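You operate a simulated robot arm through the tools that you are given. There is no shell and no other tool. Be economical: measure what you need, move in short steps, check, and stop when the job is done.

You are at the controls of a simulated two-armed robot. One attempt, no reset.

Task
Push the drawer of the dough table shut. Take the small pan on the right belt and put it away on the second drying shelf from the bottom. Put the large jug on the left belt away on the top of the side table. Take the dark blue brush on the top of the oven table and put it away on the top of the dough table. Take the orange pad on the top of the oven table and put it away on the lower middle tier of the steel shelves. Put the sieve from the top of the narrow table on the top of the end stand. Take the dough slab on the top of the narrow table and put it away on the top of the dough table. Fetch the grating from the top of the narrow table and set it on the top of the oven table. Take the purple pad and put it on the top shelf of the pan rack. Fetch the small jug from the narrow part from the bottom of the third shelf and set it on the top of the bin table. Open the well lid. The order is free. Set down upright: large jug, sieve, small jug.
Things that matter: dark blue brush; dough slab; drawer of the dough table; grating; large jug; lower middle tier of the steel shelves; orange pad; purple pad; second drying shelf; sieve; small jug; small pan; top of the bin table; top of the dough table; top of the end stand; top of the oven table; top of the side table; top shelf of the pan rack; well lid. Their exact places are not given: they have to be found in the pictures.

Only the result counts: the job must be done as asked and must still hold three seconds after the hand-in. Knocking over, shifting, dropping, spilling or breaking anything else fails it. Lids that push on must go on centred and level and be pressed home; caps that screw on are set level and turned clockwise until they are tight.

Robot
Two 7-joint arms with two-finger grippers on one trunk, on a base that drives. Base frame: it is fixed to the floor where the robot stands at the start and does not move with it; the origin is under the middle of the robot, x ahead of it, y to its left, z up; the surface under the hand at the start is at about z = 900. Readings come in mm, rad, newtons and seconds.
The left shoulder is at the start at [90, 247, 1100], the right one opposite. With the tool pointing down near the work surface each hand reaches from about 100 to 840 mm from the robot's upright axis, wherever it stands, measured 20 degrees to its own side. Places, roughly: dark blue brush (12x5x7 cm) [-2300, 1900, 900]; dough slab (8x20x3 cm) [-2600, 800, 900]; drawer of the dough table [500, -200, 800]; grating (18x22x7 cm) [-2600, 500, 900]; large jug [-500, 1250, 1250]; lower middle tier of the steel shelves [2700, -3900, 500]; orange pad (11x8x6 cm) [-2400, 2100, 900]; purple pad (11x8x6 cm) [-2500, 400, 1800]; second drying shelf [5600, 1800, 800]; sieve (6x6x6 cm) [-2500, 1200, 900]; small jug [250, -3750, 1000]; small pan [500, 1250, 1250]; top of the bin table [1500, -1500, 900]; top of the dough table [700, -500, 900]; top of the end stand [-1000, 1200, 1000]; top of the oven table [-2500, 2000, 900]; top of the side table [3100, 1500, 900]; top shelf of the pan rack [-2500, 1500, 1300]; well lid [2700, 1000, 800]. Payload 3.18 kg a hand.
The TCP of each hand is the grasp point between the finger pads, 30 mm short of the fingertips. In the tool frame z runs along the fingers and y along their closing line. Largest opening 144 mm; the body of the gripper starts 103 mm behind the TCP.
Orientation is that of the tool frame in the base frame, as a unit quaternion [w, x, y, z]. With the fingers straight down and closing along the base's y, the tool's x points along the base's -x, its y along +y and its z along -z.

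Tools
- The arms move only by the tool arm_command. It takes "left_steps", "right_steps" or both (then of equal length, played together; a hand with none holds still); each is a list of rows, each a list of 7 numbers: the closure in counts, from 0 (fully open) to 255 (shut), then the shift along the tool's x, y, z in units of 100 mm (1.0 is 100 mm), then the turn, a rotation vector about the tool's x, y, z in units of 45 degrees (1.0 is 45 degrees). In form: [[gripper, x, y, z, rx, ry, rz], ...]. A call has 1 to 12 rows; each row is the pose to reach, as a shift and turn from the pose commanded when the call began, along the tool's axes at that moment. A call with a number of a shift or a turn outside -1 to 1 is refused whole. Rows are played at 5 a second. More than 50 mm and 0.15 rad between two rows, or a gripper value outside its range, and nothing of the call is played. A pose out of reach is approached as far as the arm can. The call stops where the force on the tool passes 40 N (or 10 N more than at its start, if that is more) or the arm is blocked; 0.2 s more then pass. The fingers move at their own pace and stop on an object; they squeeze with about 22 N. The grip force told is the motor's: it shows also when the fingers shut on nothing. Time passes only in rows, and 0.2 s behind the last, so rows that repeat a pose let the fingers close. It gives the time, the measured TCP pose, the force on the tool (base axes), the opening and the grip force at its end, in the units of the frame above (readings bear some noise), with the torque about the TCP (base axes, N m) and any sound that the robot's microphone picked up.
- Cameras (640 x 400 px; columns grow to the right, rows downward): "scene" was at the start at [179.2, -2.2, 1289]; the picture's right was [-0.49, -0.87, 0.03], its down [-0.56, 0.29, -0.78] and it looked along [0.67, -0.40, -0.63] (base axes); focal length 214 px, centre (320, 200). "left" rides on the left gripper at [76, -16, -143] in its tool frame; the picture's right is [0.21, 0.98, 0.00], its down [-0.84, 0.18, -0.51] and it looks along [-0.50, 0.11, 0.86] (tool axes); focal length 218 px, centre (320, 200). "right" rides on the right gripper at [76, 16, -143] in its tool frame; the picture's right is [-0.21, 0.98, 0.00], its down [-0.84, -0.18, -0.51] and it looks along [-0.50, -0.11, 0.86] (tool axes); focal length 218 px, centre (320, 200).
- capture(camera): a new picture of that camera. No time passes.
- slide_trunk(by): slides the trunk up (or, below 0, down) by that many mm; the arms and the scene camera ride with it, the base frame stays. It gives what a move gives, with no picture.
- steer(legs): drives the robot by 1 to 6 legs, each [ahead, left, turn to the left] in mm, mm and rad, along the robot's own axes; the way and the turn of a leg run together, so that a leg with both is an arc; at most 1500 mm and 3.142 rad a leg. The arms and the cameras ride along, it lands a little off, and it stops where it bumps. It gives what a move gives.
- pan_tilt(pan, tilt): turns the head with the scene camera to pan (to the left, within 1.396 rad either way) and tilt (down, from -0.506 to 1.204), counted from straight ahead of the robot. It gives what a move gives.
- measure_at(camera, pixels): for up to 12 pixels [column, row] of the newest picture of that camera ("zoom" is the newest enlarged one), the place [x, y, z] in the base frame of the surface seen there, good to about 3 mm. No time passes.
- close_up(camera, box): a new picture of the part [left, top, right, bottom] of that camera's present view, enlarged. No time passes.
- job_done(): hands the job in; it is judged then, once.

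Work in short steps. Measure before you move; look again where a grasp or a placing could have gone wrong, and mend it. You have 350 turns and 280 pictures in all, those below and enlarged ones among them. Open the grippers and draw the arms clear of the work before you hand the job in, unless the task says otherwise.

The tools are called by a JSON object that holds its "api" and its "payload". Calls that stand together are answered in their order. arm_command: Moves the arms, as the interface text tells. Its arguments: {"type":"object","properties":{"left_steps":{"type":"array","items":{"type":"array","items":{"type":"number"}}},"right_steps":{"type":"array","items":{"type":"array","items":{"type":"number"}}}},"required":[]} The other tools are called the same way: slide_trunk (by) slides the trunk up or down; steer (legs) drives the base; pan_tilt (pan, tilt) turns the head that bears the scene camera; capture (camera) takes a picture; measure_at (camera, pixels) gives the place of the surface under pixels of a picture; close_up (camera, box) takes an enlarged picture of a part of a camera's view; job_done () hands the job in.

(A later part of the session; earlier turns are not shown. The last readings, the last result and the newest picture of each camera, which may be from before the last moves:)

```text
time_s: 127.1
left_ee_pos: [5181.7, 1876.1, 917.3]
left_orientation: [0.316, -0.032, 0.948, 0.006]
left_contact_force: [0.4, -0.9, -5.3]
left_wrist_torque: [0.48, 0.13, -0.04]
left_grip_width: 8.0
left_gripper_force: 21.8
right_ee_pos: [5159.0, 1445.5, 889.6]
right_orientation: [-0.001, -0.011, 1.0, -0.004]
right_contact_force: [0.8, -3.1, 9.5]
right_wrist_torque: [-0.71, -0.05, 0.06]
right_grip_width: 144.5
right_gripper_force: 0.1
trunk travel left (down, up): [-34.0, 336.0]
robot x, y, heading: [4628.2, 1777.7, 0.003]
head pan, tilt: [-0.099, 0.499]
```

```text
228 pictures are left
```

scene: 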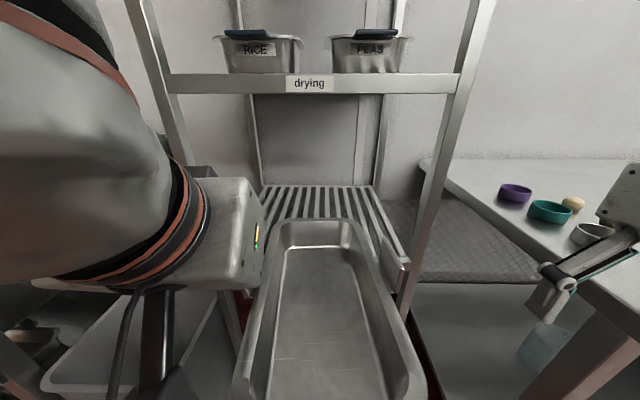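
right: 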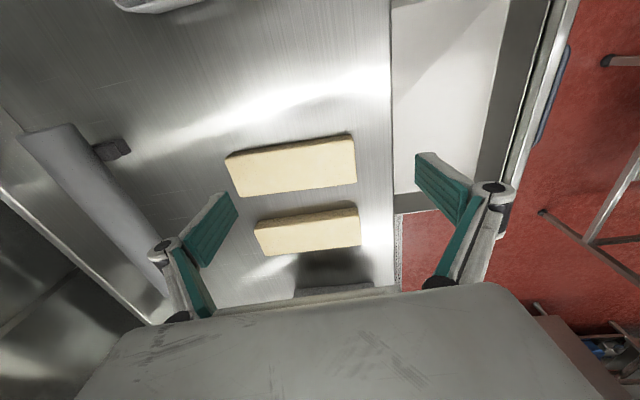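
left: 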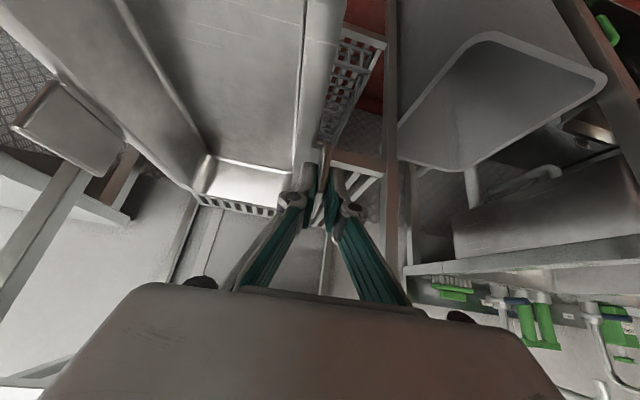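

The right hand met the bench front (tip at z≈860) when the trunk came down; nothing on it seems moved. I lift the right hand straight up and check the bench.

{"api": "arm_command", "payload": {"right_steps": [[0, 0, 0, -0.3, 0, 0, 0], [0, 0.1, 0, -0.6, 0, 0, 0], [0, 0.2, 0, -0.95, 0, 0, 0]]}}

{"api": "arm_command", "payload": {"right_steps": [[0, 0.3, 0, -0.1, 0, 0, 0], [0, 0.6, 0, -0.3, 0, 0, 0], [0, 0.9, 0, -0.6, 0, 0, 0]]}}

{"api": "pan_tilt", "payload": {"pan": -0.4, "tilt": 0.6}}

{"api": "capture", "payload": {"camera": "scene"}}

```text
time_s: 127.9
left_ee_pos: [5181.2, 1877.4, 917.2]
left_orientation: [0.317, -0.031, 0.948, 0.007]
left_contact_force: [-1.1, 0.5, -5.2]
left_wrist_torque: [0.48, 0.15, 0.01]
left_grip_width: 7.9
left_gripper_force: 22.4
right_ee_pos: [5137.4, 1447.0, 987.4]
right_orientation: [-0.001, -0.011, 1.0, -0.003]
right_contact_force: [0.0, 0.0, 0.4]
right_wrist_torque: [-0.01, -0.05, -0.01]
right_grip_width: 144.0
right_gripper_force: 0.0
trunk travel left (down, up): [-34.0, 336.0]
robot x, y, heading: [4631.7, 1776.1, -0.002]
head pan, tilt: [-0.099, 0.499]
```

```text
time_s: 128.7
left_ee_pos: [5181.4, 1877.9, 916.9]
left_orientation: [0.316, -0.03, 0.948, 0.007]
left_contact_force: [0.1, 0.2, -4.9]
left_wrist_torque: [0.47, 0.13, -0.03]
left_grip_width: 7.9
left_gripper_force: 21.7
right_ee_pos: [5109.7, 1439.3, 984.2]
right_orientation: [-0.002, -0.011, 1.0, -0.003]
right_contact_force: [-0.3, 0.4, -0.5]
right_wrist_torque: [-0.05, 0.03, -0.01]
right_grip_width: 143.7
right_gripper_force: 0.1
right hand out of reach, approached as far as the arm can: row 1, 2, 3
trunk travel left (down, up): [-34.0, 336.0]
robot x, y, heading: [4630.7, 1776.0, 0.0]
head pan, tilt: [-0.099, 0.499]
```

```text
time_s: 129.5
left_ee_pos: [5182.1, 1878.3, 912.4]
left_orientation: [0.312, -0.03, 0.95, 0.011]
left_contact_force: [0.0, 0.0, -4.5]
left_wrist_torque: [0.48, 0.12, -0.03]
left_grip_width: 7.9
left_gripper_force: 21.9
right_ee_pos: [5110.4, 1439.3, 984.6]
right_orientation: [-0.002, -0.011, 1.0, -0.004]
right_contact_force: [0.1, 0.7, 0.0]
right_wrist_torque: [0.03, 0.03, 0.01]
right_grip_width: 144.2
right_gripper_force: 0.2
trunk travel left (down, up): [-34.0, 336.0]
robot x, y, heading: [4628.5, 1777.4, -0.002]
head pan, tilt: [-0.4, 0.6]
```

```text
227 pictures are left
```

scene: 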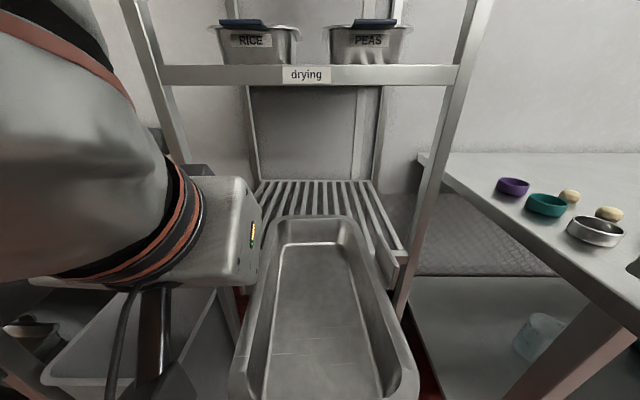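

Bench items look undisturbed. I lower the pan ~35 mm more, drive forward 150 mm, then extend the arm into shelf 2.

{"api": "arm_command", "payload": {"left_steps": [[255, 0.1, 0.0, 0.14, 0, 0, 0], [255, 0.2, 0.0, 0.28, 0, 0, 0]]}}

{"api": "steer", "payload": {"legs": [[150, 0, 0]]}}

{"api": "pan_tilt", "payload": {"pan": -0.1, "tilt": 0.7}}

{"api": "capture", "payload": {"camera": "scene"}}

```text
time_s: 130.1
left_ee_pos: [5183.9, 1879.3, 880.9]
left_orientation: [0.313, -0.033, 0.949, 0.007]
left_contact_force: [-0.1, -0.4, -5.3]
left_wrist_torque: [0.49, 0.13, 0.0]
left_grip_width: 7.9
left_gripper_force: 21.7
right_ee_pos: [5110.6, 1439.6, 984.6]
right_orientation: [-0.001, -0.012, 1.0, -0.004]
right_contact_force: [-0.2, -0.8, 0.4]
right_wrist_torque: [0.0, 0.03, -0.01]
right_grip_width: 144.0
right_gripper_force: 0.0
trunk travel left (down, up): [-34.0, 336.0]
robot x, y, heading: [4629.1, 1778.4, -0.0]
head pan, tilt: [-0.4, 0.6]
```

```text
time_s: 131.4
left_ee_pos: [5333.0, 1879.5, 878.5]
left_orientation: [0.311, -0.034, 0.95, 0.011]
left_contact_force: [-0.3, -0.2, -5.7]
left_wrist_torque: [0.48, 0.21, -0.01]
left_grip_width: 8.0
left_gripper_force: 21.6
right_ee_pos: [5258.1, 1439.6, 983.5]
right_orientation: [-0.002, -0.011, 1.0, -0.003]
right_contact_force: [0.3, 0.1, 0.2]
right_wrist_torque: [-0.01, 0.02, -0.03]
right_grip_width: 144.3
right_gripper_force: 0.1
trunk travel left (down, up): [-34.0, 336.0]
robot x, y, heading: [4775.2, 1777.4, -0.001]
head pan, tilt: [-0.4, 0.6]
```

```text
time_s: 132.2
left_ee_pos: [5333.7, 1879.3, 877.2]
left_orientation: [0.311, -0.034, 0.95, 0.012]
left_contact_force: [-0.9, 0.3, -4.6]
left_wrist_torque: [0.59, 0.15, 0.08]
left_grip_width: 8.1
left_gripper_force: 21.8
right_ee_pos: [5258.8, 1439.4, 983.6]
right_orientation: [-0.002, -0.011, 1.0, -0.003]
right_contact_force: [0.8, -0.3, -0.7]
right_wrist_torque: [0.0, 0.02, -0.03]
right_grip_width: 143.9
right_gripper_force: 0.1
trunk travel left (down, up): [-34.0, 336.0]
robot x, y, heading: [4778.5, 1779.1, -0.001]
head pan, tilt: [-0.099, 0.7]
```

```text
226 pictures are left
```

scene: 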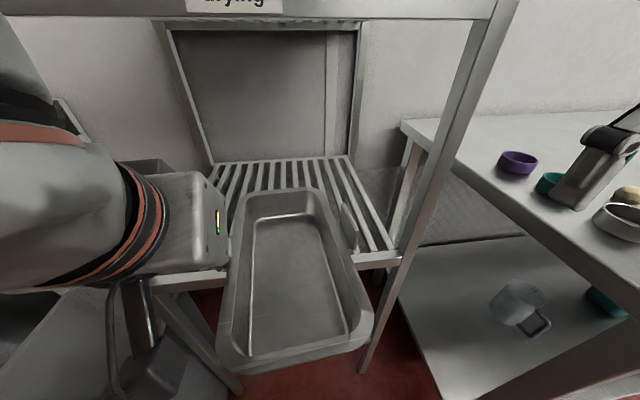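

The pan's front is over shelf 2. I extend the left arm by 100 mm and look.

{"api": "arm_command", "payload": {"left_steps": [[255, -0.27, 0, 0.2, 0, 0, 0], [255, -0.54, 0, 0.4, 0, 0, 0], [255, -0.8, 0, 0.59, 0, 0, 0]]}}

{"api": "capture", "payload": {"camera": "scene"}}

{"api": "capture", "payload": {"camera": "left"}}

```text
time_s: 133.1
left_ee_pos: [5433.3, 1885.3, 878.9]
left_orientation: [0.311, -0.034, 0.95, 0.011]
left_contact_force: [0.2, 0.7, -4.9]
left_wrist_torque: [0.46, 0.17, 0.0]
left_grip_width: 7.8
left_gripper_force: 22.2
right_ee_pos: [5259.4, 1439.4, 984.0]
right_orientation: [-0.002, -0.012, 1.0, -0.003]
right_contact_force: [0.9, -0.8, 0.9]
right_wrist_torque: [-0.01, -0.01, -0.02]
right_grip_width: 144.2
right_gripper_force: 0.0
trunk travel left (down, up): [-34.0, 336.0]
robot x, y, heading: [4780.9, 1775.4, 0.001]
head pan, tilt: [-0.099, 0.7]
```

```text
225 pictures are left
```

scene: 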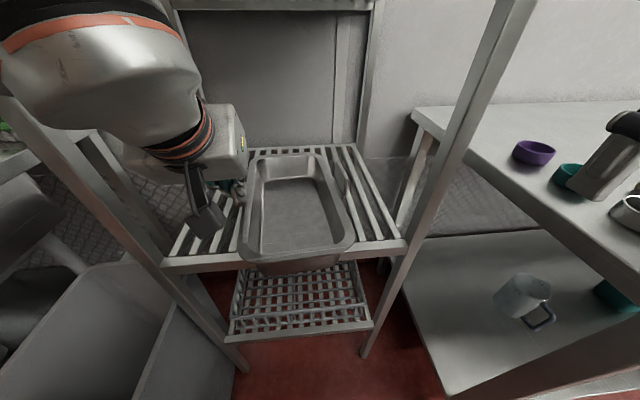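

```text
224 pictures are left
```

left: 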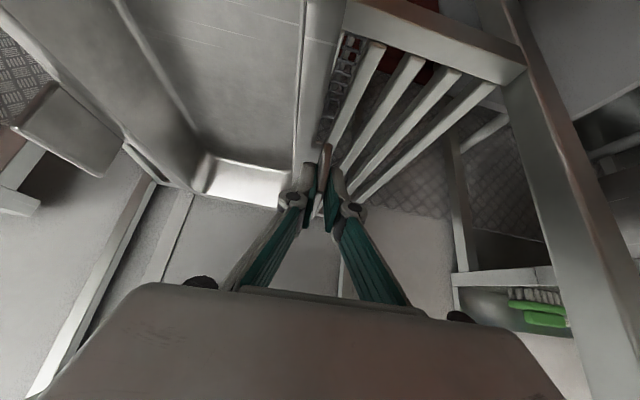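

I measure how far the pan's near end is past the shelf edge.

{"api": "measure_at", "payload": {"camera": "scene", "pixels": [[290, 258], [250, 240], [300, 270], [200, 262], [390, 243], [375, 220], [270, 158], [335, 170], [100, 60], [160, 120]]}}

```text
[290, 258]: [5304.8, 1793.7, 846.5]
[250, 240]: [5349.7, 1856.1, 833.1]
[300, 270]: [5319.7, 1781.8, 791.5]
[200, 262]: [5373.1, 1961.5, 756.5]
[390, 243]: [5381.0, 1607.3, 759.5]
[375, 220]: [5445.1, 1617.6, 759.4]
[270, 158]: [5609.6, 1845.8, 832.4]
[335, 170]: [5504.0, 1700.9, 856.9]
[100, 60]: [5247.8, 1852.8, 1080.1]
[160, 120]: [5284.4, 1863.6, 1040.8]
```

Wrist top is at x≈5248, so another 95 mm keeps it outside shelf 3. I extend 95 mm, then lower gently.

{"api": "arm_command", "payload": {"left_steps": [[255, -0.26, 0, 0.19, 0, 0, 0], [255, -0.52, 0, 0.38, 0, 0, 0], [255, -0.76, 0, 0.56, 0, 0, 0]]}}

{"api": "arm_command", "payload": {"left_steps": [[255, 0.03, 0, 0.04, 0, 0, 0], [255, 0.06, 0, 0.08, 0, 0, 0], [255, 0.09, 0, 0.12, 0, 0, 0], [255, 0.12, 0, 0.16, 0, 0, 0]]}}

{"api": "capture", "payload": {"camera": "scene"}}

```text
time_s: 134.1
left_ee_pos: [5504.5, 1882.6, 861.9]
left_orientation: [0.306, 0.004, 0.952, 0.016]
left_contact_force: [3.6, -0.8, 0.2]
left_wrist_torque: [-0.66, 0.0, 0.11]
left_grip_width: 8.3
left_gripper_force: 21.7
right_ee_pos: [5257.9, 1440.7, 982.7]
right_orientation: [-0.003, -0.013, 1.0, -0.002]
right_contact_force: [-0.3, -0.3, -1.2]
right_wrist_torque: [0.05, 0.05, 0.0]
right_grip_width: 143.8
right_gripper_force: 0.0
trunk travel left (down, up): [-34.0, 336.0]
robot x, y, heading: [4777.5, 1781.2, 0.001]
head pan, tilt: [-0.099, 0.7]
stopped in row 3 (left hand): the arm was blocked; the commanded pose is now the measured one
```

```text
time_s: 135.1
left_ee_pos: [5503.5, 1881.9, 854.2]
left_orientation: [0.316, 0.003, 0.949, 0.013]
left_contact_force: [-3.3, 1.0, 25.0]
left_wrist_torque: [-0.86, 0.74, -0.21]
left_grip_width: 7.8
left_gripper_force: 22.3
right_ee_pos: [5254.8, 1440.9, 985.5]
right_orientation: [0.0, -0.012, 1.0, -0.004]
right_contact_force: [0.3, 0.4, -0.1]
right_wrist_torque: [-0.02, 0.05, -0.03]
right_grip_width: 144.1
right_gripper_force: 0.0
trunk travel left (down, up): [-34.0, 336.0]
robot x, y, heading: [4780.2, 1777.8, 0.001]
head pan, tilt: [-0.099, 0.7]
stopped in row 4 (left hand): the force on the tool passed its limit at 42 N (the readings are from after the stop); the commanded pose is now the measured one
```

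```text
223 pictures are left
```

scene: 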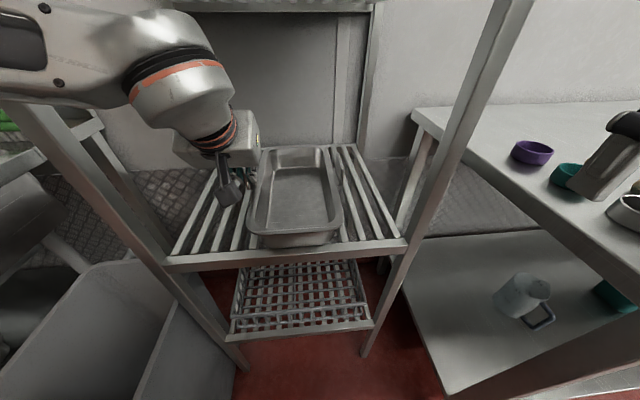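

The pan rests on the shelf with its near end close to the edge. I measure it, then release.

{"api": "measure_at", "payload": {"camera": "scene", "pixels": [[300, 234], [295, 244], [260, 225], [340, 225], [200, 262], [390, 243], [50, 130], [45, 90]]}}

{"api": "arm_command", "payload": {"left_steps": [[200, 0, 0, 0, 0, 0, 0], [190, 0, 0, 0, 0, 0, 0]]}}

{"api": "capture", "payload": {"camera": "left"}}

{"api": "capture", "payload": {"camera": "scene"}}

```text
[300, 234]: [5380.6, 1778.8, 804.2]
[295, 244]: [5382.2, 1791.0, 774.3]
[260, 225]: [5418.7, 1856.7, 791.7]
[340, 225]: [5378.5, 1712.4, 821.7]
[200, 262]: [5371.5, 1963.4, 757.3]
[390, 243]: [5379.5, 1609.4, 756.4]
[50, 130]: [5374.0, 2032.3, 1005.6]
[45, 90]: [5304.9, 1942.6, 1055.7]
```

```text
time_s: 135.7
left_ee_pos: [5503.7, 1882.1, 845.7]
left_orientation: [0.309, 0.003, 0.951, 0.015]
left_contact_force: [4.1, -2.2, 10.2]
left_wrist_torque: [-0.16, -0.11, 0.02]
left_grip_width: 46.6
left_gripper_force: 0.9
right_ee_pos: [5256.6, 1440.2, 984.3]
right_orientation: [-0.002, -0.012, 1.0, -0.002]
right_contact_force: [-0.2, 0.6, -0.8]
right_wrist_torque: [0.01, -0.03, -0.01]
right_grip_width: 144.1
right_gripper_force: 0.0
trunk travel left (down, up): [-34.0, 336.0]
robot x, y, heading: [4776.9, 1775.7, 0.003]
head pan, tilt: [-0.099, 0.7]
```

```text
222 pictures are left
```

left: 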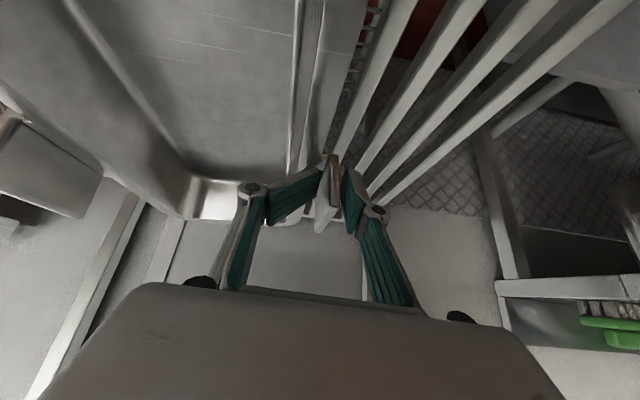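

```text
221 pictures are left
```

scene: 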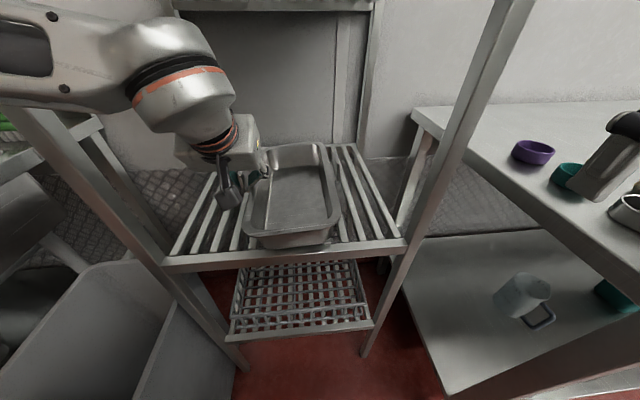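

Released; I raise the hand straight up out of the handle, then check the pan.

{"api": "arm_command", "payload": {"left_steps": [[190, -0.15, 0, -0.2, 0, 0, 0], [190, -0.3, 0, -0.4, 0, 0, 0], [190, -0.45, 0, -0.6, 0, 0, 0]]}}

{"api": "capture", "payload": {"camera": "scene"}}

```text
time_s: 136.7
left_ee_pos: [5478.4, 1899.2, 854.3]
left_orientation: [0.263, 0.039, 0.962, 0.062]
left_contact_force: [-4.0, -1.6, 9.4]
left_wrist_torque: [-0.24, 0.09, -0.08]
left_grip_width: 39.0
left_gripper_force: 0.1
right_ee_pos: [5260.0, 1445.3, 986.7]
right_orientation: [-0.001, -0.013, 1.0, -0.004]
right_contact_force: [-0.2, -0.3, 0.3]
right_wrist_torque: [0.0, 0.02, -0.01]
right_grip_width: 144.0
right_gripper_force: 0.0
trunk travel left (down, up): [-34.0, 336.0]
robot x, y, heading: [4775.5, 1780.5, 0.003]
head pan, tilt: [-0.099, 0.7]
stopped in row 3 (left hand): the arm was blocked; the commanded pose is now the measured one
```

```text
220 pictures are left
```

scene: 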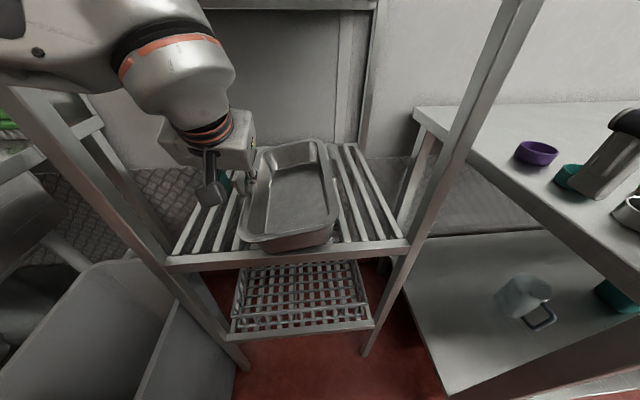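

The arm seems blocked from above by shelf 3's lip. I look at the fingers before pulling straight back.

{"api": "capture", "payload": {"camera": "left"}}

{"api": "pan_tilt", "payload": {"pan": 0.2, "tilt": 0.35}}

{"api": "capture", "payload": {"camera": "scene"}}

```text
219 pictures are left
```

left: 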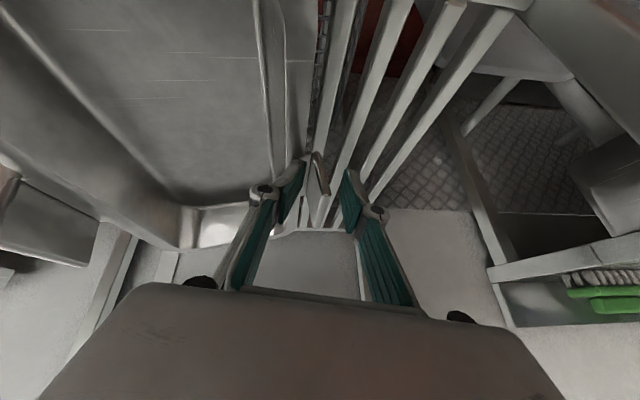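

```text
time_s: 137.5
left_ee_pos: [5478.7, 1899.3, 854.4]
left_orientation: [0.265, 0.039, 0.962, 0.059]
left_contact_force: [-2.6, -1.9, 9.8]
left_wrist_torque: [-0.19, 0.04, -0.07]
left_grip_width: 39.6
left_gripper_force: 0.5
right_ee_pos: [5259.6, 1443.9, 983.6]
right_orientation: [-0.003, -0.013, 1.0, -0.004]
right_contact_force: [-0.4, 0.2, 0.5]
right_wrist_torque: [-0.01, -0.01, -0.01]
right_grip_width: 144.0
right_gripper_force: 0.0
trunk travel left (down, up): [-34.0, 336.0]
robot x, y, heading: [4772.8, 1779.7, 0.004]
head pan, tilt: [0.201, 0.351]
```

```text
218 pictures are left
```

scene: 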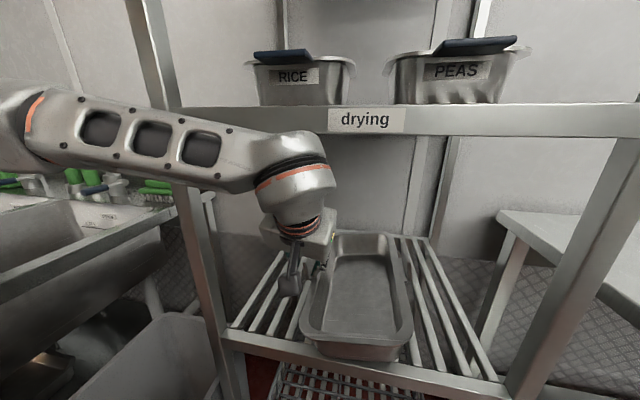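

The wrist is under shelf 3's lip. I pull back slightly by arm along the handle plate and watch the pan.

{"api": "arm_command", "payload": {"left_steps": [[190, 0.09, 0, -0.05, 0, 0, 0], [190, 0.17, 0, -0.1, 0, 0, 0], [190, 0.26, 0, -0.15, 0, 0, 0]]}}

{"api": "capture", "payload": {"camera": "scene"}}

```text
time_s: 138.3
left_ee_pos: [5448.8, 1893.5, 866.1]
left_orientation: [0.275, 0.038, 0.959, 0.055]
left_contact_force: [0.1, -0.5, 0.6]
left_wrist_torque: [0.0, -0.01, 0.01]
left_grip_width: 36.6
left_gripper_force: 0.1
right_ee_pos: [5255.8, 1441.7, 985.6]
right_orientation: [-0.002, -0.012, 1.0, -0.003]
right_contact_force: [0.6, -0.8, -0.6]
right_wrist_torque: [-0.01, 0.05, 0.0]
right_grip_width: 144.1
right_gripper_force: 0.0
trunk travel left (down, up): [-34.0, 336.0]
robot x, y, heading: [4776.6, 1775.5, 0.007]
head pan, tilt: [0.201, 0.351]
```

```text
217 pictures are left
```

scene: 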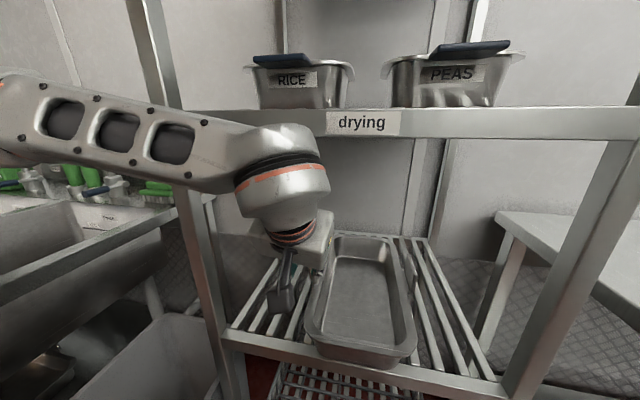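

Free of contact and the pan stayed. I drive back 160 mm, then check the pan's rest position.

{"api": "steer", "payload": {"legs": [[-160, 0, 0]]}}

{"api": "pan_tilt", "payload": {"pan": -0.05, "tilt": 0.5}}

{"api": "capture", "payload": {"camera": "scene"}}

{"api": "measure_at", "payload": {"camera": "scene", "pixels": [[320, 200], [300, 230]]}}

```text
time_s: 139.7
left_ee_pos: [5286.8, 1893.5, 864.1]
left_orientation: [0.273, 0.038, 0.96, 0.056]
left_contact_force: [0.2, -0.7, -0.4]
left_wrist_torque: [0.01, 0.03, -0.01]
left_grip_width: 36.8
left_gripper_force: 0.1
right_ee_pos: [5092.9, 1441.2, 985.0]
right_orientation: [0.0, -0.012, 1.0, -0.004]
right_contact_force: [-0.1, 0.0, 0.5]
right_wrist_torque: [-0.02, -0.01, 0.0]
right_grip_width: 144.1
right_gripper_force: 0.2
trunk travel left (down, up): [-34.0, 336.0]
robot x, y, heading: [4610.7, 1777.4, -0.002]
head pan, tilt: [0.201, 0.351]
```

```text
time_s: 140.5
left_ee_pos: [5287.5, 1894.9, 864.7]
left_orientation: [0.273, 0.039, 0.96, 0.055]
left_contact_force: [0.4, -1.0, 0.2]
left_wrist_torque: [0.0, 0.02, -0.01]
left_grip_width: 36.6
left_gripper_force: 0.1
right_ee_pos: [5095.2, 1441.0, 984.3]
right_orientation: [-0.001, -0.012, 1.0, -0.004]
right_contact_force: [0.4, 0.2, -0.4]
right_wrist_torque: [-0.07, 0.01, -0.03]
right_grip_width: 144.3
right_gripper_force: 0.0
trunk travel left (down, up): [-34.0, 336.0]
robot x, y, heading: [4612.0, 1775.6, 0.003]
head pan, tilt: [-0.051, 0.499]
```

```text
216 pictures are left
```

scene: 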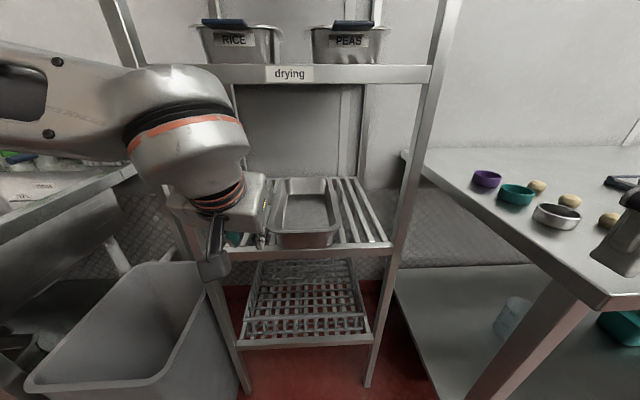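

```text
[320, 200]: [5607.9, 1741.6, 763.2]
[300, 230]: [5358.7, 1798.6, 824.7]
```

Pan's near rim is at x≈5359, slightly past the shelf edge (5371). I close the fingers, shift to its centre, lower, and push it 55 mm further in.

{"api": "arm_command", "payload": {"left_steps": [[255, 0.0, -0.35, 0.0, 0, 0, 0], [255, 0.0, -0.7, 0.0, 0, 0, 0], [255, 0.0, -1.0, 0.0, 0, 0, 0], [255, 0.12, -1.0, 0.19, 0, 0, 0], [255, 0.24, -1.0, 0.38, 0, 0, 0]]}}

{"api": "steer", "payload": {"legs": [[60, 0, 0]]}}

{"api": "capture", "payload": {"camera": "scene"}}

```text
time_s: 141.7
left_ee_pos: [5281.4, 1800.0, 807.6]
left_orientation: [0.273, 0.038, 0.96, 0.057]
left_contact_force: [-0.5, 0.0, -0.8]
left_wrist_torque: [-0.02, 0.0, 0.01]
left_grip_width: 0.0
left_gripper_force: 22.7
right_ee_pos: [5094.8, 1440.3, 984.8]
right_orientation: [-0.002, -0.012, 1.0, -0.003]
right_contact_force: [-0.4, 0.2, 0.8]
right_wrist_torque: [-0.01, 0.02, 0.0]
right_grip_width: 144.2
right_gripper_force: 0.0
trunk travel left (down, up): [-34.0, 336.0]
robot x, y, heading: [4611.3, 1780.3, 0.003]
head pan, tilt: [-0.051, 0.499]
```

```text
time_s: 142.7
left_ee_pos: [5340.7, 1799.1, 806.4]
left_orientation: [0.272, 0.04, 0.96, 0.055]
left_contact_force: [0.5, 0.0, -1.0]
left_wrist_torque: [0.01, 0.03, 0.0]
left_grip_width: 0.0
left_gripper_force: 22.2
right_ee_pos: [5153.3, 1441.2, 984.8]
right_orientation: [-0.003, -0.012, 1.0, -0.004]
right_contact_force: [0.0, -0.2, 0.1]
right_wrist_torque: [-0.01, 0.02, -0.03]
right_grip_width: 144.1
right_gripper_force: 0.1
trunk travel left (down, up): [-34.0, 336.0]
robot x, y, heading: [4672.9, 1775.1, -0.001]
head pan, tilt: [-0.051, 0.499]
```

```text
215 pictures are left
```

scene: 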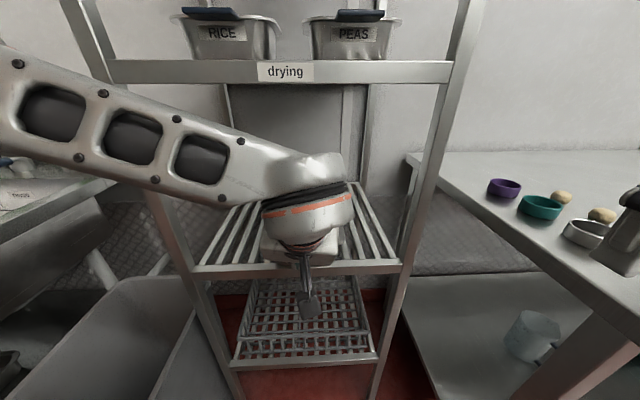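

The fingertips are near the pan wall; I push 60 mm more.

{"api": "steer", "payload": {"legs": [[55, 0, 0]]}}

{"api": "steer", "payload": {"legs": [[-250, 0, 0]]}}

{"api": "capture", "payload": {"camera": "scene"}}

```text
time_s: 143.6
left_ee_pos: [5395.0, 1799.2, 808.1]
left_orientation: [0.273, 0.04, 0.96, 0.055]
left_contact_force: [0.3, -0.1, -1.0]
left_wrist_torque: [0.01, -0.02, 0.01]
left_grip_width: 0.0
left_gripper_force: 21.6
right_ee_pos: [5207.4, 1439.8, 984.4]
right_orientation: [-0.002, -0.012, 1.0, -0.004]
right_contact_force: [-0.1, -0.4, -0.5]
right_wrist_torque: [0.0, -0.01, 0.01]
right_grip_width: 144.0
right_gripper_force: 0.1
trunk travel left (down, up): [-34.0, 336.0]
robot x, y, heading: [4730.9, 1781.1, -0.005]
head pan, tilt: [-0.051, 0.499]
```

```text
time_s: 145.4
left_ee_pos: [5151.6, 1798.4, 807.7]
left_orientation: [0.273, 0.04, 0.96, 0.055]
left_contact_force: [-0.1, -0.2, 0.2]
left_wrist_torque: [0.01, 0.0, -0.01]
left_grip_width: 0.1
left_gripper_force: 21.9
right_ee_pos: [4963.6, 1440.0, 984.9]
right_orientation: [-0.001, -0.01, 1.0, -0.004]
right_contact_force: [-0.1, -0.5, 0.2]
right_wrist_torque: [0.01, 0.0, 0.02]
right_grip_width: 144.0
right_gripper_force: 0.0
trunk travel left (down, up): [-34.0, 336.0]
robot x, y, heading: [4482.5, 1779.1, -0.0]
head pan, tilt: [-0.051, 0.499]
```

```text
214 pictures are left
```

scene: 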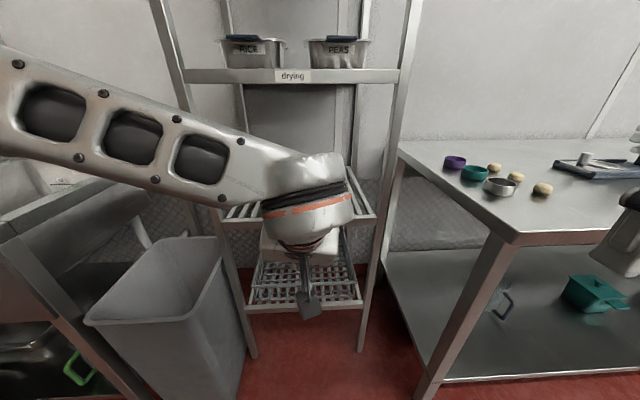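

I raise the trunk to clear the hands and check the pan on the shelf.

{"api": "slide_trunk", "payload": {"by": 290}}

{"api": "pan_tilt", "payload": {"pan": -0.05, "tilt": 0.7}}

{"api": "capture", "payload": {"camera": "scene"}}

```text
time_s: 148.3
left_ee_pos: [5151.9, 1798.6, 1096.8]
left_orientation: [0.273, 0.039, 0.959, 0.057]
left_contact_force: [-0.3, -0.5, 0.0]
left_wrist_torque: [0.0, -0.04, -0.01]
left_grip_width: 0.3
left_gripper_force: 21.9
right_ee_pos: [4964.4, 1438.9, 1274.8]
right_orientation: [-0.002, -0.011, 1.0, -0.004]
right_contact_force: [1.0, -0.3, 0.3]
right_wrist_torque: [0.0, 0.01, 0.01]
right_grip_width: 143.9
right_gripper_force: 0.0
trunk travel left (down, up): [-324.0, 46.0]
robot x, y, heading: [4483.5, 1779.2, -0.003]
head pan, tilt: [-0.051, 0.499]
```

```text
time_s: 149.1
left_ee_pos: [5151.0, 1798.3, 1096.8]
left_orientation: [0.273, 0.04, 0.96, 0.056]
left_contact_force: [1.2, -0.2, -0.1]
left_wrist_torque: [0.03, -0.01, -0.02]
left_grip_width: 0.0
left_gripper_force: 21.8
right_ee_pos: [4964.0, 1439.3, 1276.3]
right_orientation: [-0.002, -0.01, 1.0, -0.003]
right_contact_force: [-0.3, 0.2, -0.6]
right_wrist_torque: [0.0, 0.03, 0.0]
right_grip_width: 144.0
right_gripper_force: 0.0
trunk travel left (down, up): [-324.0, 46.0]
robot x, y, heading: [4487.3, 1778.0, -0.002]
head pan, tilt: [-0.051, 0.7]
```

```text
213 pictures are left
```

scene: 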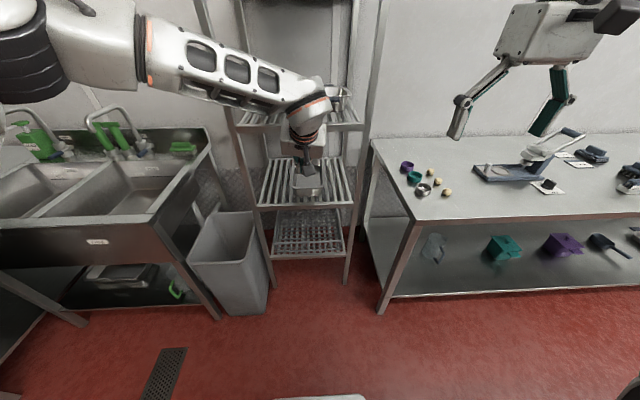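

Bench items (3 rings, 3 corks) are intact. I zoom on the pan to confirm it lies inside the shelf.

{"api": "close_up", "payload": {"camera": "scene", "box": [240, 140, 380, 230]}}

{"api": "measure_at", "payload": {"camera": "zoom", "pixels": [[320, 240], [320, 262], [250, 220], [380, 220], [200, 285], [100, 295]]}}

```text
4.44 times, centred on (310, 185) of scene
```

zoom: 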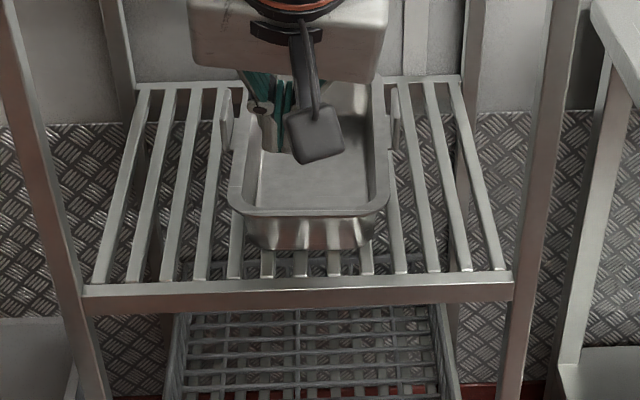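

```text
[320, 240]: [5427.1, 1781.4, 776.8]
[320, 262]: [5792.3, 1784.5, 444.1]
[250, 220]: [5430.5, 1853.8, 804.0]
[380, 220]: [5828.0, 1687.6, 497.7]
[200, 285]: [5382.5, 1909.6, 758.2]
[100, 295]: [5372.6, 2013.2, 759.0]
```

The pan is safely on shelf 2 (near wall x≈5427). Now I retract the left hand a bit and drive back west for the large jug.

{"api": "arm_command", "payload": {"left_steps": [[0, 0.2, 0.3, -0.15, 0, 0, 0], [0, 0.4, 0.6, -0.3, 0, 0, 0], [0, 0.6, 0.9, -0.45, 0, 0, 0], [0, 0.9, 0.99, -0.6, 0, 0, 0]]}}

{"api": "steer", "payload": {"legs": [[60, -1000, 0], [0, -1030, 0], [-1300, 0, 0], [-1300, 0, 0], [0, 430, 0], [-1100, 0, 0]]}}

```text
time_s: 150.1
left_ee_pos: [5049.2, 1902.4, 1115.8]
left_orientation: [0.274, 0.041, 0.959, 0.056]
left_contact_force: [-0.2, 0.4, 0.8]
left_wrist_torque: [0.01, -0.05, 0.03]
left_grip_width: 144.0
left_gripper_force: 0.1
right_ee_pos: [4963.5, 1440.3, 1273.4]
right_orientation: [-0.001, -0.01, 1.0, -0.004]
right_contact_force: [0.0, -0.1, 0.1]
right_wrist_torque: [0.0, -0.02, -0.01]
right_grip_width: 144.0
right_gripper_force: 0.0
trunk travel left (down, up): [-324.0, 46.0]
robot x, y, heading: [4487.0, 1780.2, 0.0]
head pan, tilt: [-0.051, 0.7]
```

```text
time_s: 189.8
left_ee_pos: [1447.2, 326.4, 1114.8]
left_orientation: [0.274, 0.063, 0.958, 0.049]
left_contact_force: [0.0, -0.1, 0.1]
left_wrist_torque: [0.0, -0.02, 0.01]
left_grip_width: 143.9
left_gripper_force: 0.1
right_ee_pos: [1340.4, -130.9, 1274.2]
right_orientation: [-0.002, 0.012, 1.0, -0.004]
right_contact_force: [0.0, -0.5, 0.5]
right_wrist_torque: [-0.01, -0.04, -0.03]
right_grip_width: 144.4
right_gripper_force: 0.1
trunk travel left (down, up): [-324.0, 46.0]
robot x, y, heading: [879.7, 228.9, -0.053]
head pan, tilt: [-0.051, 0.7]
```

I continue west to x≈-450 and turn to face the left belt.

{"api": "steer", "payload": {"legs": [[0, 0, 0.053], [-1330, -130, 0], [0, 0, 0.8], [0, 0, 0.77]]}}

{"api": "pan_tilt", "payload": {"pan": 0.0, "tilt": 0.4}}

{"api": "capture", "payload": {"camera": "scene"}}

```text
time_s: 201.0
left_ee_pos: [-582.2, 659.7, 1114.7]
left_orientation: [0.154, -0.648, 0.709, 0.231]
left_contact_force: [-0.4, 0.1, 0.2]
left_wrist_torque: [0.02, -0.05, 0.01]
left_grip_width: 144.0
left_gripper_force: 0.1
right_ee_pos: [-120.5, 571.0, 1274.6]
right_orientation: [-0.002, 0.714, -0.701, 0.004]
right_contact_force: [0.9, -0.7, -0.1]
right_wrist_torque: [0.01, 0.0, -0.03]
right_grip_width: 144.2
right_gripper_force: 0.1
trunk travel left (down, up): [-324.0, 46.0]
robot x, y, heading: [-460.8, 93.3, 1.567]
head pan, tilt: [-0.051, 0.7]
```

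```text
time_s: 201.8
left_ee_pos: [-581.9, 660.2, 1115.1]
left_orientation: [0.154, -0.648, 0.708, 0.232]
left_contact_force: [-0.6, -0.2, -0.3]
left_wrist_torque: [-0.01, -0.02, 0.01]
left_grip_width: 144.1
left_gripper_force: 0.0
right_ee_pos: [-121.0, 572.9, 1273.7]
right_orientation: [-0.001, 0.713, -0.701, 0.004]
right_contact_force: [-0.2, 0.3, 0.4]
right_wrist_torque: [0.01, -0.02, -0.02]
right_grip_width: 143.9
right_gripper_force: 0.0
trunk travel left (down, up): [-324.0, 46.0]
robot x, y, heading: [-460.4, 94.8, 1.565]
head pan, tilt: [0.0, 0.4]
```

```text
211 pictures are left
```

scene: 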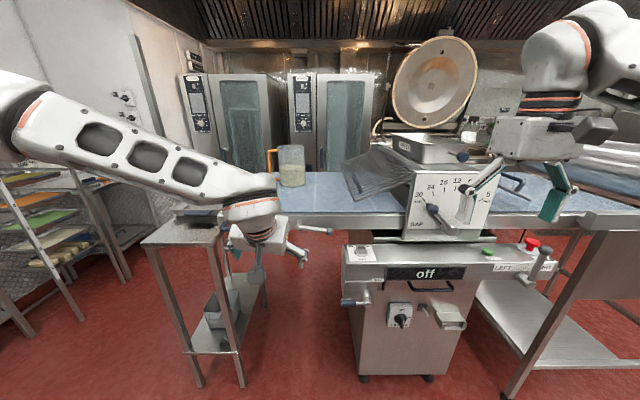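

The large jug with orange handle is at (290,165); the end stand at (185,230). I zoom and measure.

{"api": "close_up", "payload": {"camera": "scene", "box": [130, 130, 370, 270]}}

{"api": "measure_at", "payload": {"camera": "zoom", "pixels": [[375, 60], [380, 110], [395, 42], [465, 42], [430, 145], [385, 150], [470, 140], [425, 100], [160, 270], [60, 285], [230, 240], [420, 185]]}}

```text
2.67 times, centred on (250, 200) of scene
```

zoom: 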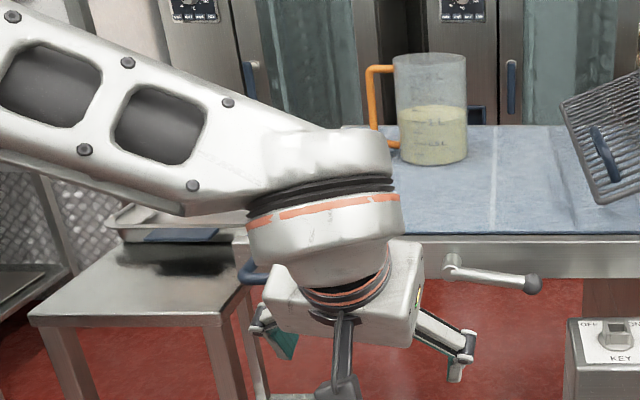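

```text
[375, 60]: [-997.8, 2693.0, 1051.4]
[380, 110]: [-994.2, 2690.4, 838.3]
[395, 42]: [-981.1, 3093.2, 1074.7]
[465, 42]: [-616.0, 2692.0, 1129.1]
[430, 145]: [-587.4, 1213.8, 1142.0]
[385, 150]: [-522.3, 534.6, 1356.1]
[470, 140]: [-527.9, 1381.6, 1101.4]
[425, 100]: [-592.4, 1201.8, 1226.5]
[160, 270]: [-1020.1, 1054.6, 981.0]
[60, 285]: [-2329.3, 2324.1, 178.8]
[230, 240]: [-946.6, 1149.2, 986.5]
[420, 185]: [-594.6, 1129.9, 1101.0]
```

Jug: centre ≈(-588, 1267), bottom z 1101, ~130 mm wide, handle toward -x. I straighten the left hand to tool-down while raising it, and pull the right hand back.

{"api": "arm_command", "payload": {"left_steps": [[0, -0.05, 0, -0.1, 0.03, 0.13, 0], [0, -0.1, 0, -0.2, 0.06, 0.26, 0], [0, -0.15, 0, -0.3, 0.09, 0.39, 0], [0, -0.2, 0, -0.4, 0.12, 0.52, 0], [0, -0.25, 0, -0.5, 0.14, 0.65, 0], [0, -0.3, 0, -0.6, 0.16, 0.72, 0]], "right_steps": [[0, 0.15, 0, 0, 0, 0, 0], [0, 0.3, 0, 0, 0, 0, 0], [0, 0.45, 0, 0, 0, 0, 0], [0, 0.6, 0, 0, 0, 0, 0], [0, 0.75, 0, 0, 0, 0, 0], [0, 0.9, 0, 0, 0, 0, 0]]}}

{"api": "slide_trunk", "payload": {"by": 44}}

{"api": "measure_at", "payload": {"camera": "scene", "pixels": [[360, 250], [350, 280], [425, 220], [410, 165], [145, 240], [215, 243], [190, 215], [305, 212], [320, 230], [250, 210]]}}

{"api": "capture", "payload": {"camera": "scene"}}

```text
time_s: 203.2
left_ee_pos: [-573.8, 655.9, 1181.9]
left_orientation: [-0.008, -0.676, 0.737, -0.003]
left_contact_force: [-0.8, 0.3, 0.4]
left_wrist_torque: [-0.02, 0.01, 0.03]
left_grip_width: 144.2
left_gripper_force: 0.0
right_ee_pos: [-117.5, 481.3, 1273.9]
right_orientation: [0.0, 0.712, -0.702, 0.003]
right_contact_force: [0.0, -0.7, -0.1]
right_wrist_torque: [0.0, 0.02, -0.02]
right_grip_width: 143.9
right_gripper_force: 0.0
trunk travel left (down, up): [-324.0, 46.0]
robot x, y, heading: [-462.3, 96.9, 1.569]
head pan, tilt: [0.0, 0.4]
```

```text
time_s: 204.1
left_ee_pos: [-574.4, 654.1, 1225.8]
left_orientation: [-0.01, -0.676, 0.736, -0.003]
left_contact_force: [0.2, -0.5, -0.2]
left_wrist_torque: [-0.01, -0.01, -0.01]
left_grip_width: 143.9
left_gripper_force: 0.0
right_ee_pos: [-118.1, 482.3, 1319.4]
right_orientation: [-0.001, 0.713, -0.701, 0.004]
right_contact_force: [0.3, -0.5, 0.8]
right_wrist_torque: [-0.01, 0.0, -0.04]
right_grip_width: 144.0
right_gripper_force: 0.0
trunk travel left (down, up): [-368.0, 2.0]
robot x, y, heading: [-459.6, 95.3, 1.563]
head pan, tilt: [0.0, 0.4]
```

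```text
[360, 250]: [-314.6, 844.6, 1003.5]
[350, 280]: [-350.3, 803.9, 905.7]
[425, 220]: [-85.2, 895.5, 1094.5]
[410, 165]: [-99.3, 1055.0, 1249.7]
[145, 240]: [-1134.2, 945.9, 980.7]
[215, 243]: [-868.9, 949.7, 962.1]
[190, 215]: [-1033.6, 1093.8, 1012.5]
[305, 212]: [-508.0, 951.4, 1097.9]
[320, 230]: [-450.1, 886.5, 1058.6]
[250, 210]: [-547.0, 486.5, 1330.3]
```

```text
209 pictures are left
```

scene: 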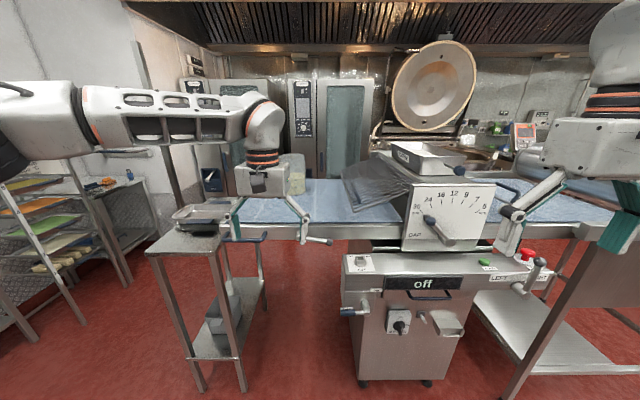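

Left hand now points down at z 1226. I rotate it 41° about its axis to avoid the jug's handle, and raise it 100 mm.

{"api": "arm_command", "payload": {"left_steps": [[0, 0, 0, -0.2, 0, 0, 0.15], [0, 0, 0, -0.4, 0, 0, 0.3], [0, 0, 0, -0.6, 0, 0, 0.45], [0, 0, 0, -0.8, 0, 0, 0.6], [0, 0, 0, -1.0, 0, 0, 0.75], [0, 0, 0, -1.0, 0, 0, 0.9]]}}

{"api": "steer", "payload": {"legs": [[370, 0, 0]]}}

{"api": "capture", "payload": {"camera": "left"}}

{"api": "capture", "payload": {"camera": "scene"}}

```text
time_s: 205.5
left_ee_pos: [-587.4, 667.3, 1340.8]
left_orientation: [0.119, -0.596, 0.791, 0.068]
left_contact_force: [0.1, -1.5, -0.1]
left_wrist_torque: [0.11, -0.04, -0.01]
left_grip_width: 144.1
left_gripper_force: 0.0
left hand out of reach, approached as far as the arm can: row 2, 3, 4, 5, 6
right_ee_pos: [-121.1, 476.8, 1322.0]
right_orientation: [-0.003, 0.713, -0.701, 0.001]
right_contact_force: [-0.7, -1.6, 0.1]
right_wrist_torque: [0.16, -0.05, -0.01]
right_grip_width: 144.1
right_gripper_force: 0.0
trunk travel left (down, up): [-368.0, 2.0]
robot x, y, heading: [-460.9, 96.5, 1.562]
head pan, tilt: [0.0, 0.4]
```

```text
time_s: 207.8
left_ee_pos: [-586.8, 1041.5, 1340.1]
left_orientation: [0.118, -0.598, 0.79, 0.066]
left_contact_force: [-0.6, 0.9, 0.0]
left_wrist_torque: [-0.03, -0.01, -0.01]
left_grip_width: 144.1
left_gripper_force: 0.0
right_ee_pos: [-118.7, 852.9, 1317.5]
right_orientation: [-0.001, 0.715, -0.699, 0.004]
right_contact_force: [0.4, -0.2, 0.0]
right_wrist_torque: [-0.05, 0.01, -0.01]
right_grip_width: 144.1
right_gripper_force: 0.0
trunk travel left (down, up): [-368.0, 2.0]
robot x, y, heading: [-460.1, 462.2, 1.568]
head pan, tilt: [0.0, 0.4]
```

```text
208 pictures are left
```

left: 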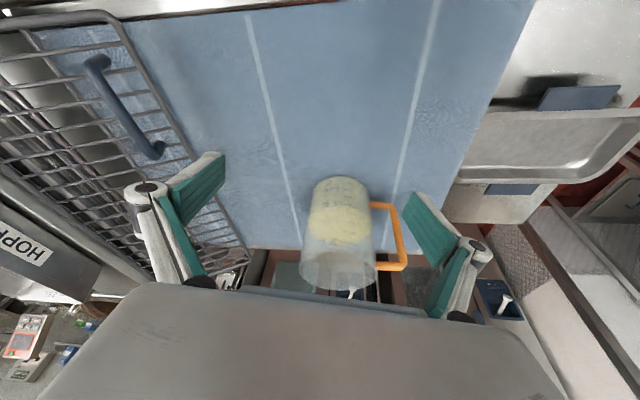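

```text
207 pictures are left
```

scene: 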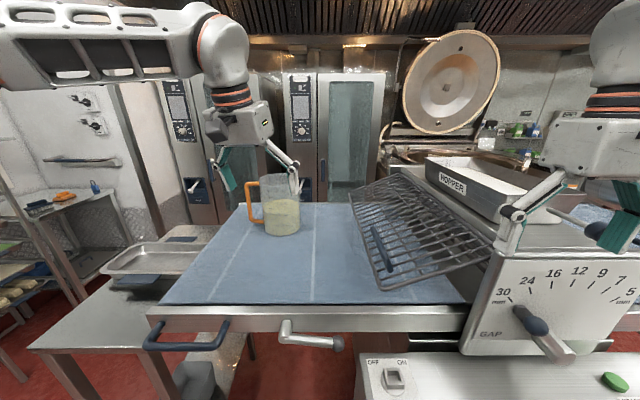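

The arm can't twist there, so a forward-pitched grasp at shoulder height is better. I measure the jug more precisely.

{"api": "close_up", "payload": {"camera": "scene", "box": [225, 150, 325, 250]}}

{"api": "measure_at", "payload": {"camera": "zoom", "pixels": [[162, 230], [165, 280], [160, 320], [200, 210], [240, 350], [270, 400], [460, 380], [370, 340], [250, 300], [470, 340], [360, 430], [230, 230]]}}

```text
4.00 times, centred on (275, 200) of scene
```

zoom: 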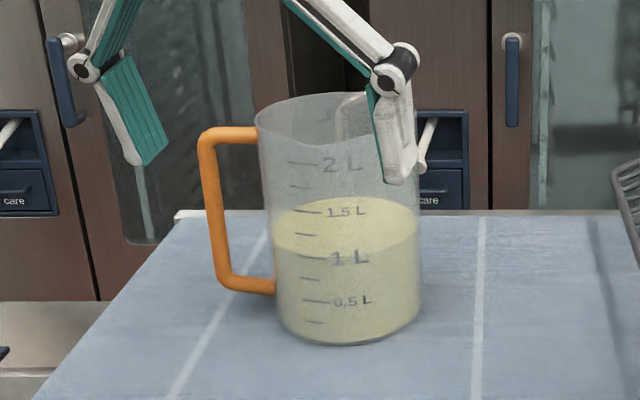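

```text
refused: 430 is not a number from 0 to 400
```

The jug holds ~1.2 L, so I need a firm body grip below the rim. I measure again with valid pixels.

{"api": "measure_at", "payload": {"camera": "zoom", "pixels": [[205, 140], [215, 210], [225, 270], [245, 135], [262, 285], [280, 270], [415, 270], [345, 260], [345, 320], [345, 336], [345, 210], [290, 320]]}}

```text
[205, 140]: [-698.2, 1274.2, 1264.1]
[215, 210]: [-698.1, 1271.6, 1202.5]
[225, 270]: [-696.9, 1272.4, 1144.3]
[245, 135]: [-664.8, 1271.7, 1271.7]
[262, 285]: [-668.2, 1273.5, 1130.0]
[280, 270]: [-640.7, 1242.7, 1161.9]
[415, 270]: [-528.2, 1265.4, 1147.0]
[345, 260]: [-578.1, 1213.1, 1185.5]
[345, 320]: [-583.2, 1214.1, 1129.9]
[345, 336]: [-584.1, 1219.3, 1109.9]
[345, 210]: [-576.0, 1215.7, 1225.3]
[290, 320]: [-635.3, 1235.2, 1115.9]
```

Jug axis ≈(-585, 1272), radius ≈58, handle bar at x≈-698. I undo the partial twist and pitch the left hand forward for a near-horizontal grasp.

{"api": "arm_command", "payload": {"left_steps": [[0, 0, 0, 0.05, 0, 0, -0.12], [0, 0, 0, 0.1, 0, 0, -0.24], [0, 0, 0, 0.15, 0, 0, -0.36]]}}

{"api": "arm_command", "payload": {"left_steps": [[0, 0.1, 0, 0, 0, -0.16, 0], [0, 0.2, 0, 0, 0, -0.32, 0], [0, 0.3, 0, 0, 0, -0.48, 0], [0, 0.3, 0, 0, 0, -0.64, 0], [0, 0.3, 0, 0, 0, -0.8, 0], [0, 0.3, 0, 0, 0, -0.98, 0]]}}

{"api": "capture", "payload": {"camera": "left"}}

```text
time_s: 208.7
left_ee_pos: [-585.2, 1045.6, 1324.9]
left_orientation: [-0.126, 0.704, -0.697, -0.049]
left_contact_force: [0.6, -0.4, 0.2]
left_wrist_torque: [-0.03, 0.0, 0.01]
left_grip_width: 143.7
left_gripper_force: 0.0
right_ee_pos: [-118.4, 851.5, 1319.6]
right_orientation: [-0.001, 0.715, -0.699, 0.003]
right_contact_force: [0.5, -0.1, -1.3]
right_wrist_torque: [0.0, -0.01, 0.0]
right_grip_width: 144.1
right_gripper_force: 0.0
trunk travel left (down, up): [-368.0, 2.0]
robot x, y, heading: [-460.6, 463.2, 1.57]
head pan, tilt: [0.0, 0.4]
```

```text
time_s: 210.1
left_ee_pos: [-583.8, 1016.0, 1318.6]
left_orientation: [-0.379, 0.633, -0.599, -0.311]
left_contact_force: [-0.2, 1.2, 0.0]
left_wrist_torque: [0.02, -0.02, -0.03]
left_grip_width: 143.9
left_gripper_force: 0.0
right_ee_pos: [-119.3, 852.8, 1318.5]
right_orientation: [0.0, 0.715, -0.699, 0.004]
right_contact_force: [-0.1, 0.1, 1.0]
right_wrist_torque: [-0.01, -0.02, -0.02]
right_grip_width: 144.2
right_gripper_force: 0.0
trunk travel left (down, up): [-368.0, 2.0]
robot x, y, heading: [-458.6, 463.3, 1.566]
head pan, tilt: [0.0, 0.4]
```

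```text
205 pictures are left
```

left: 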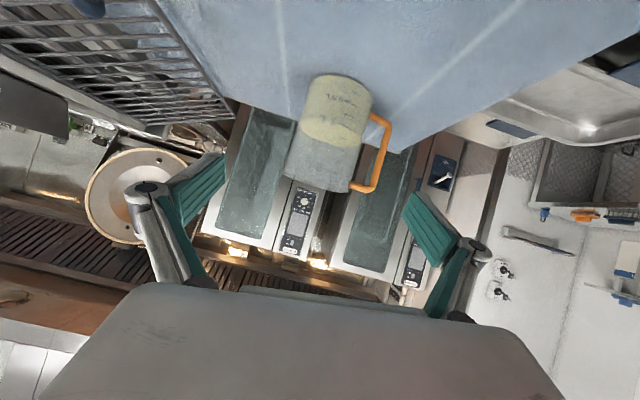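

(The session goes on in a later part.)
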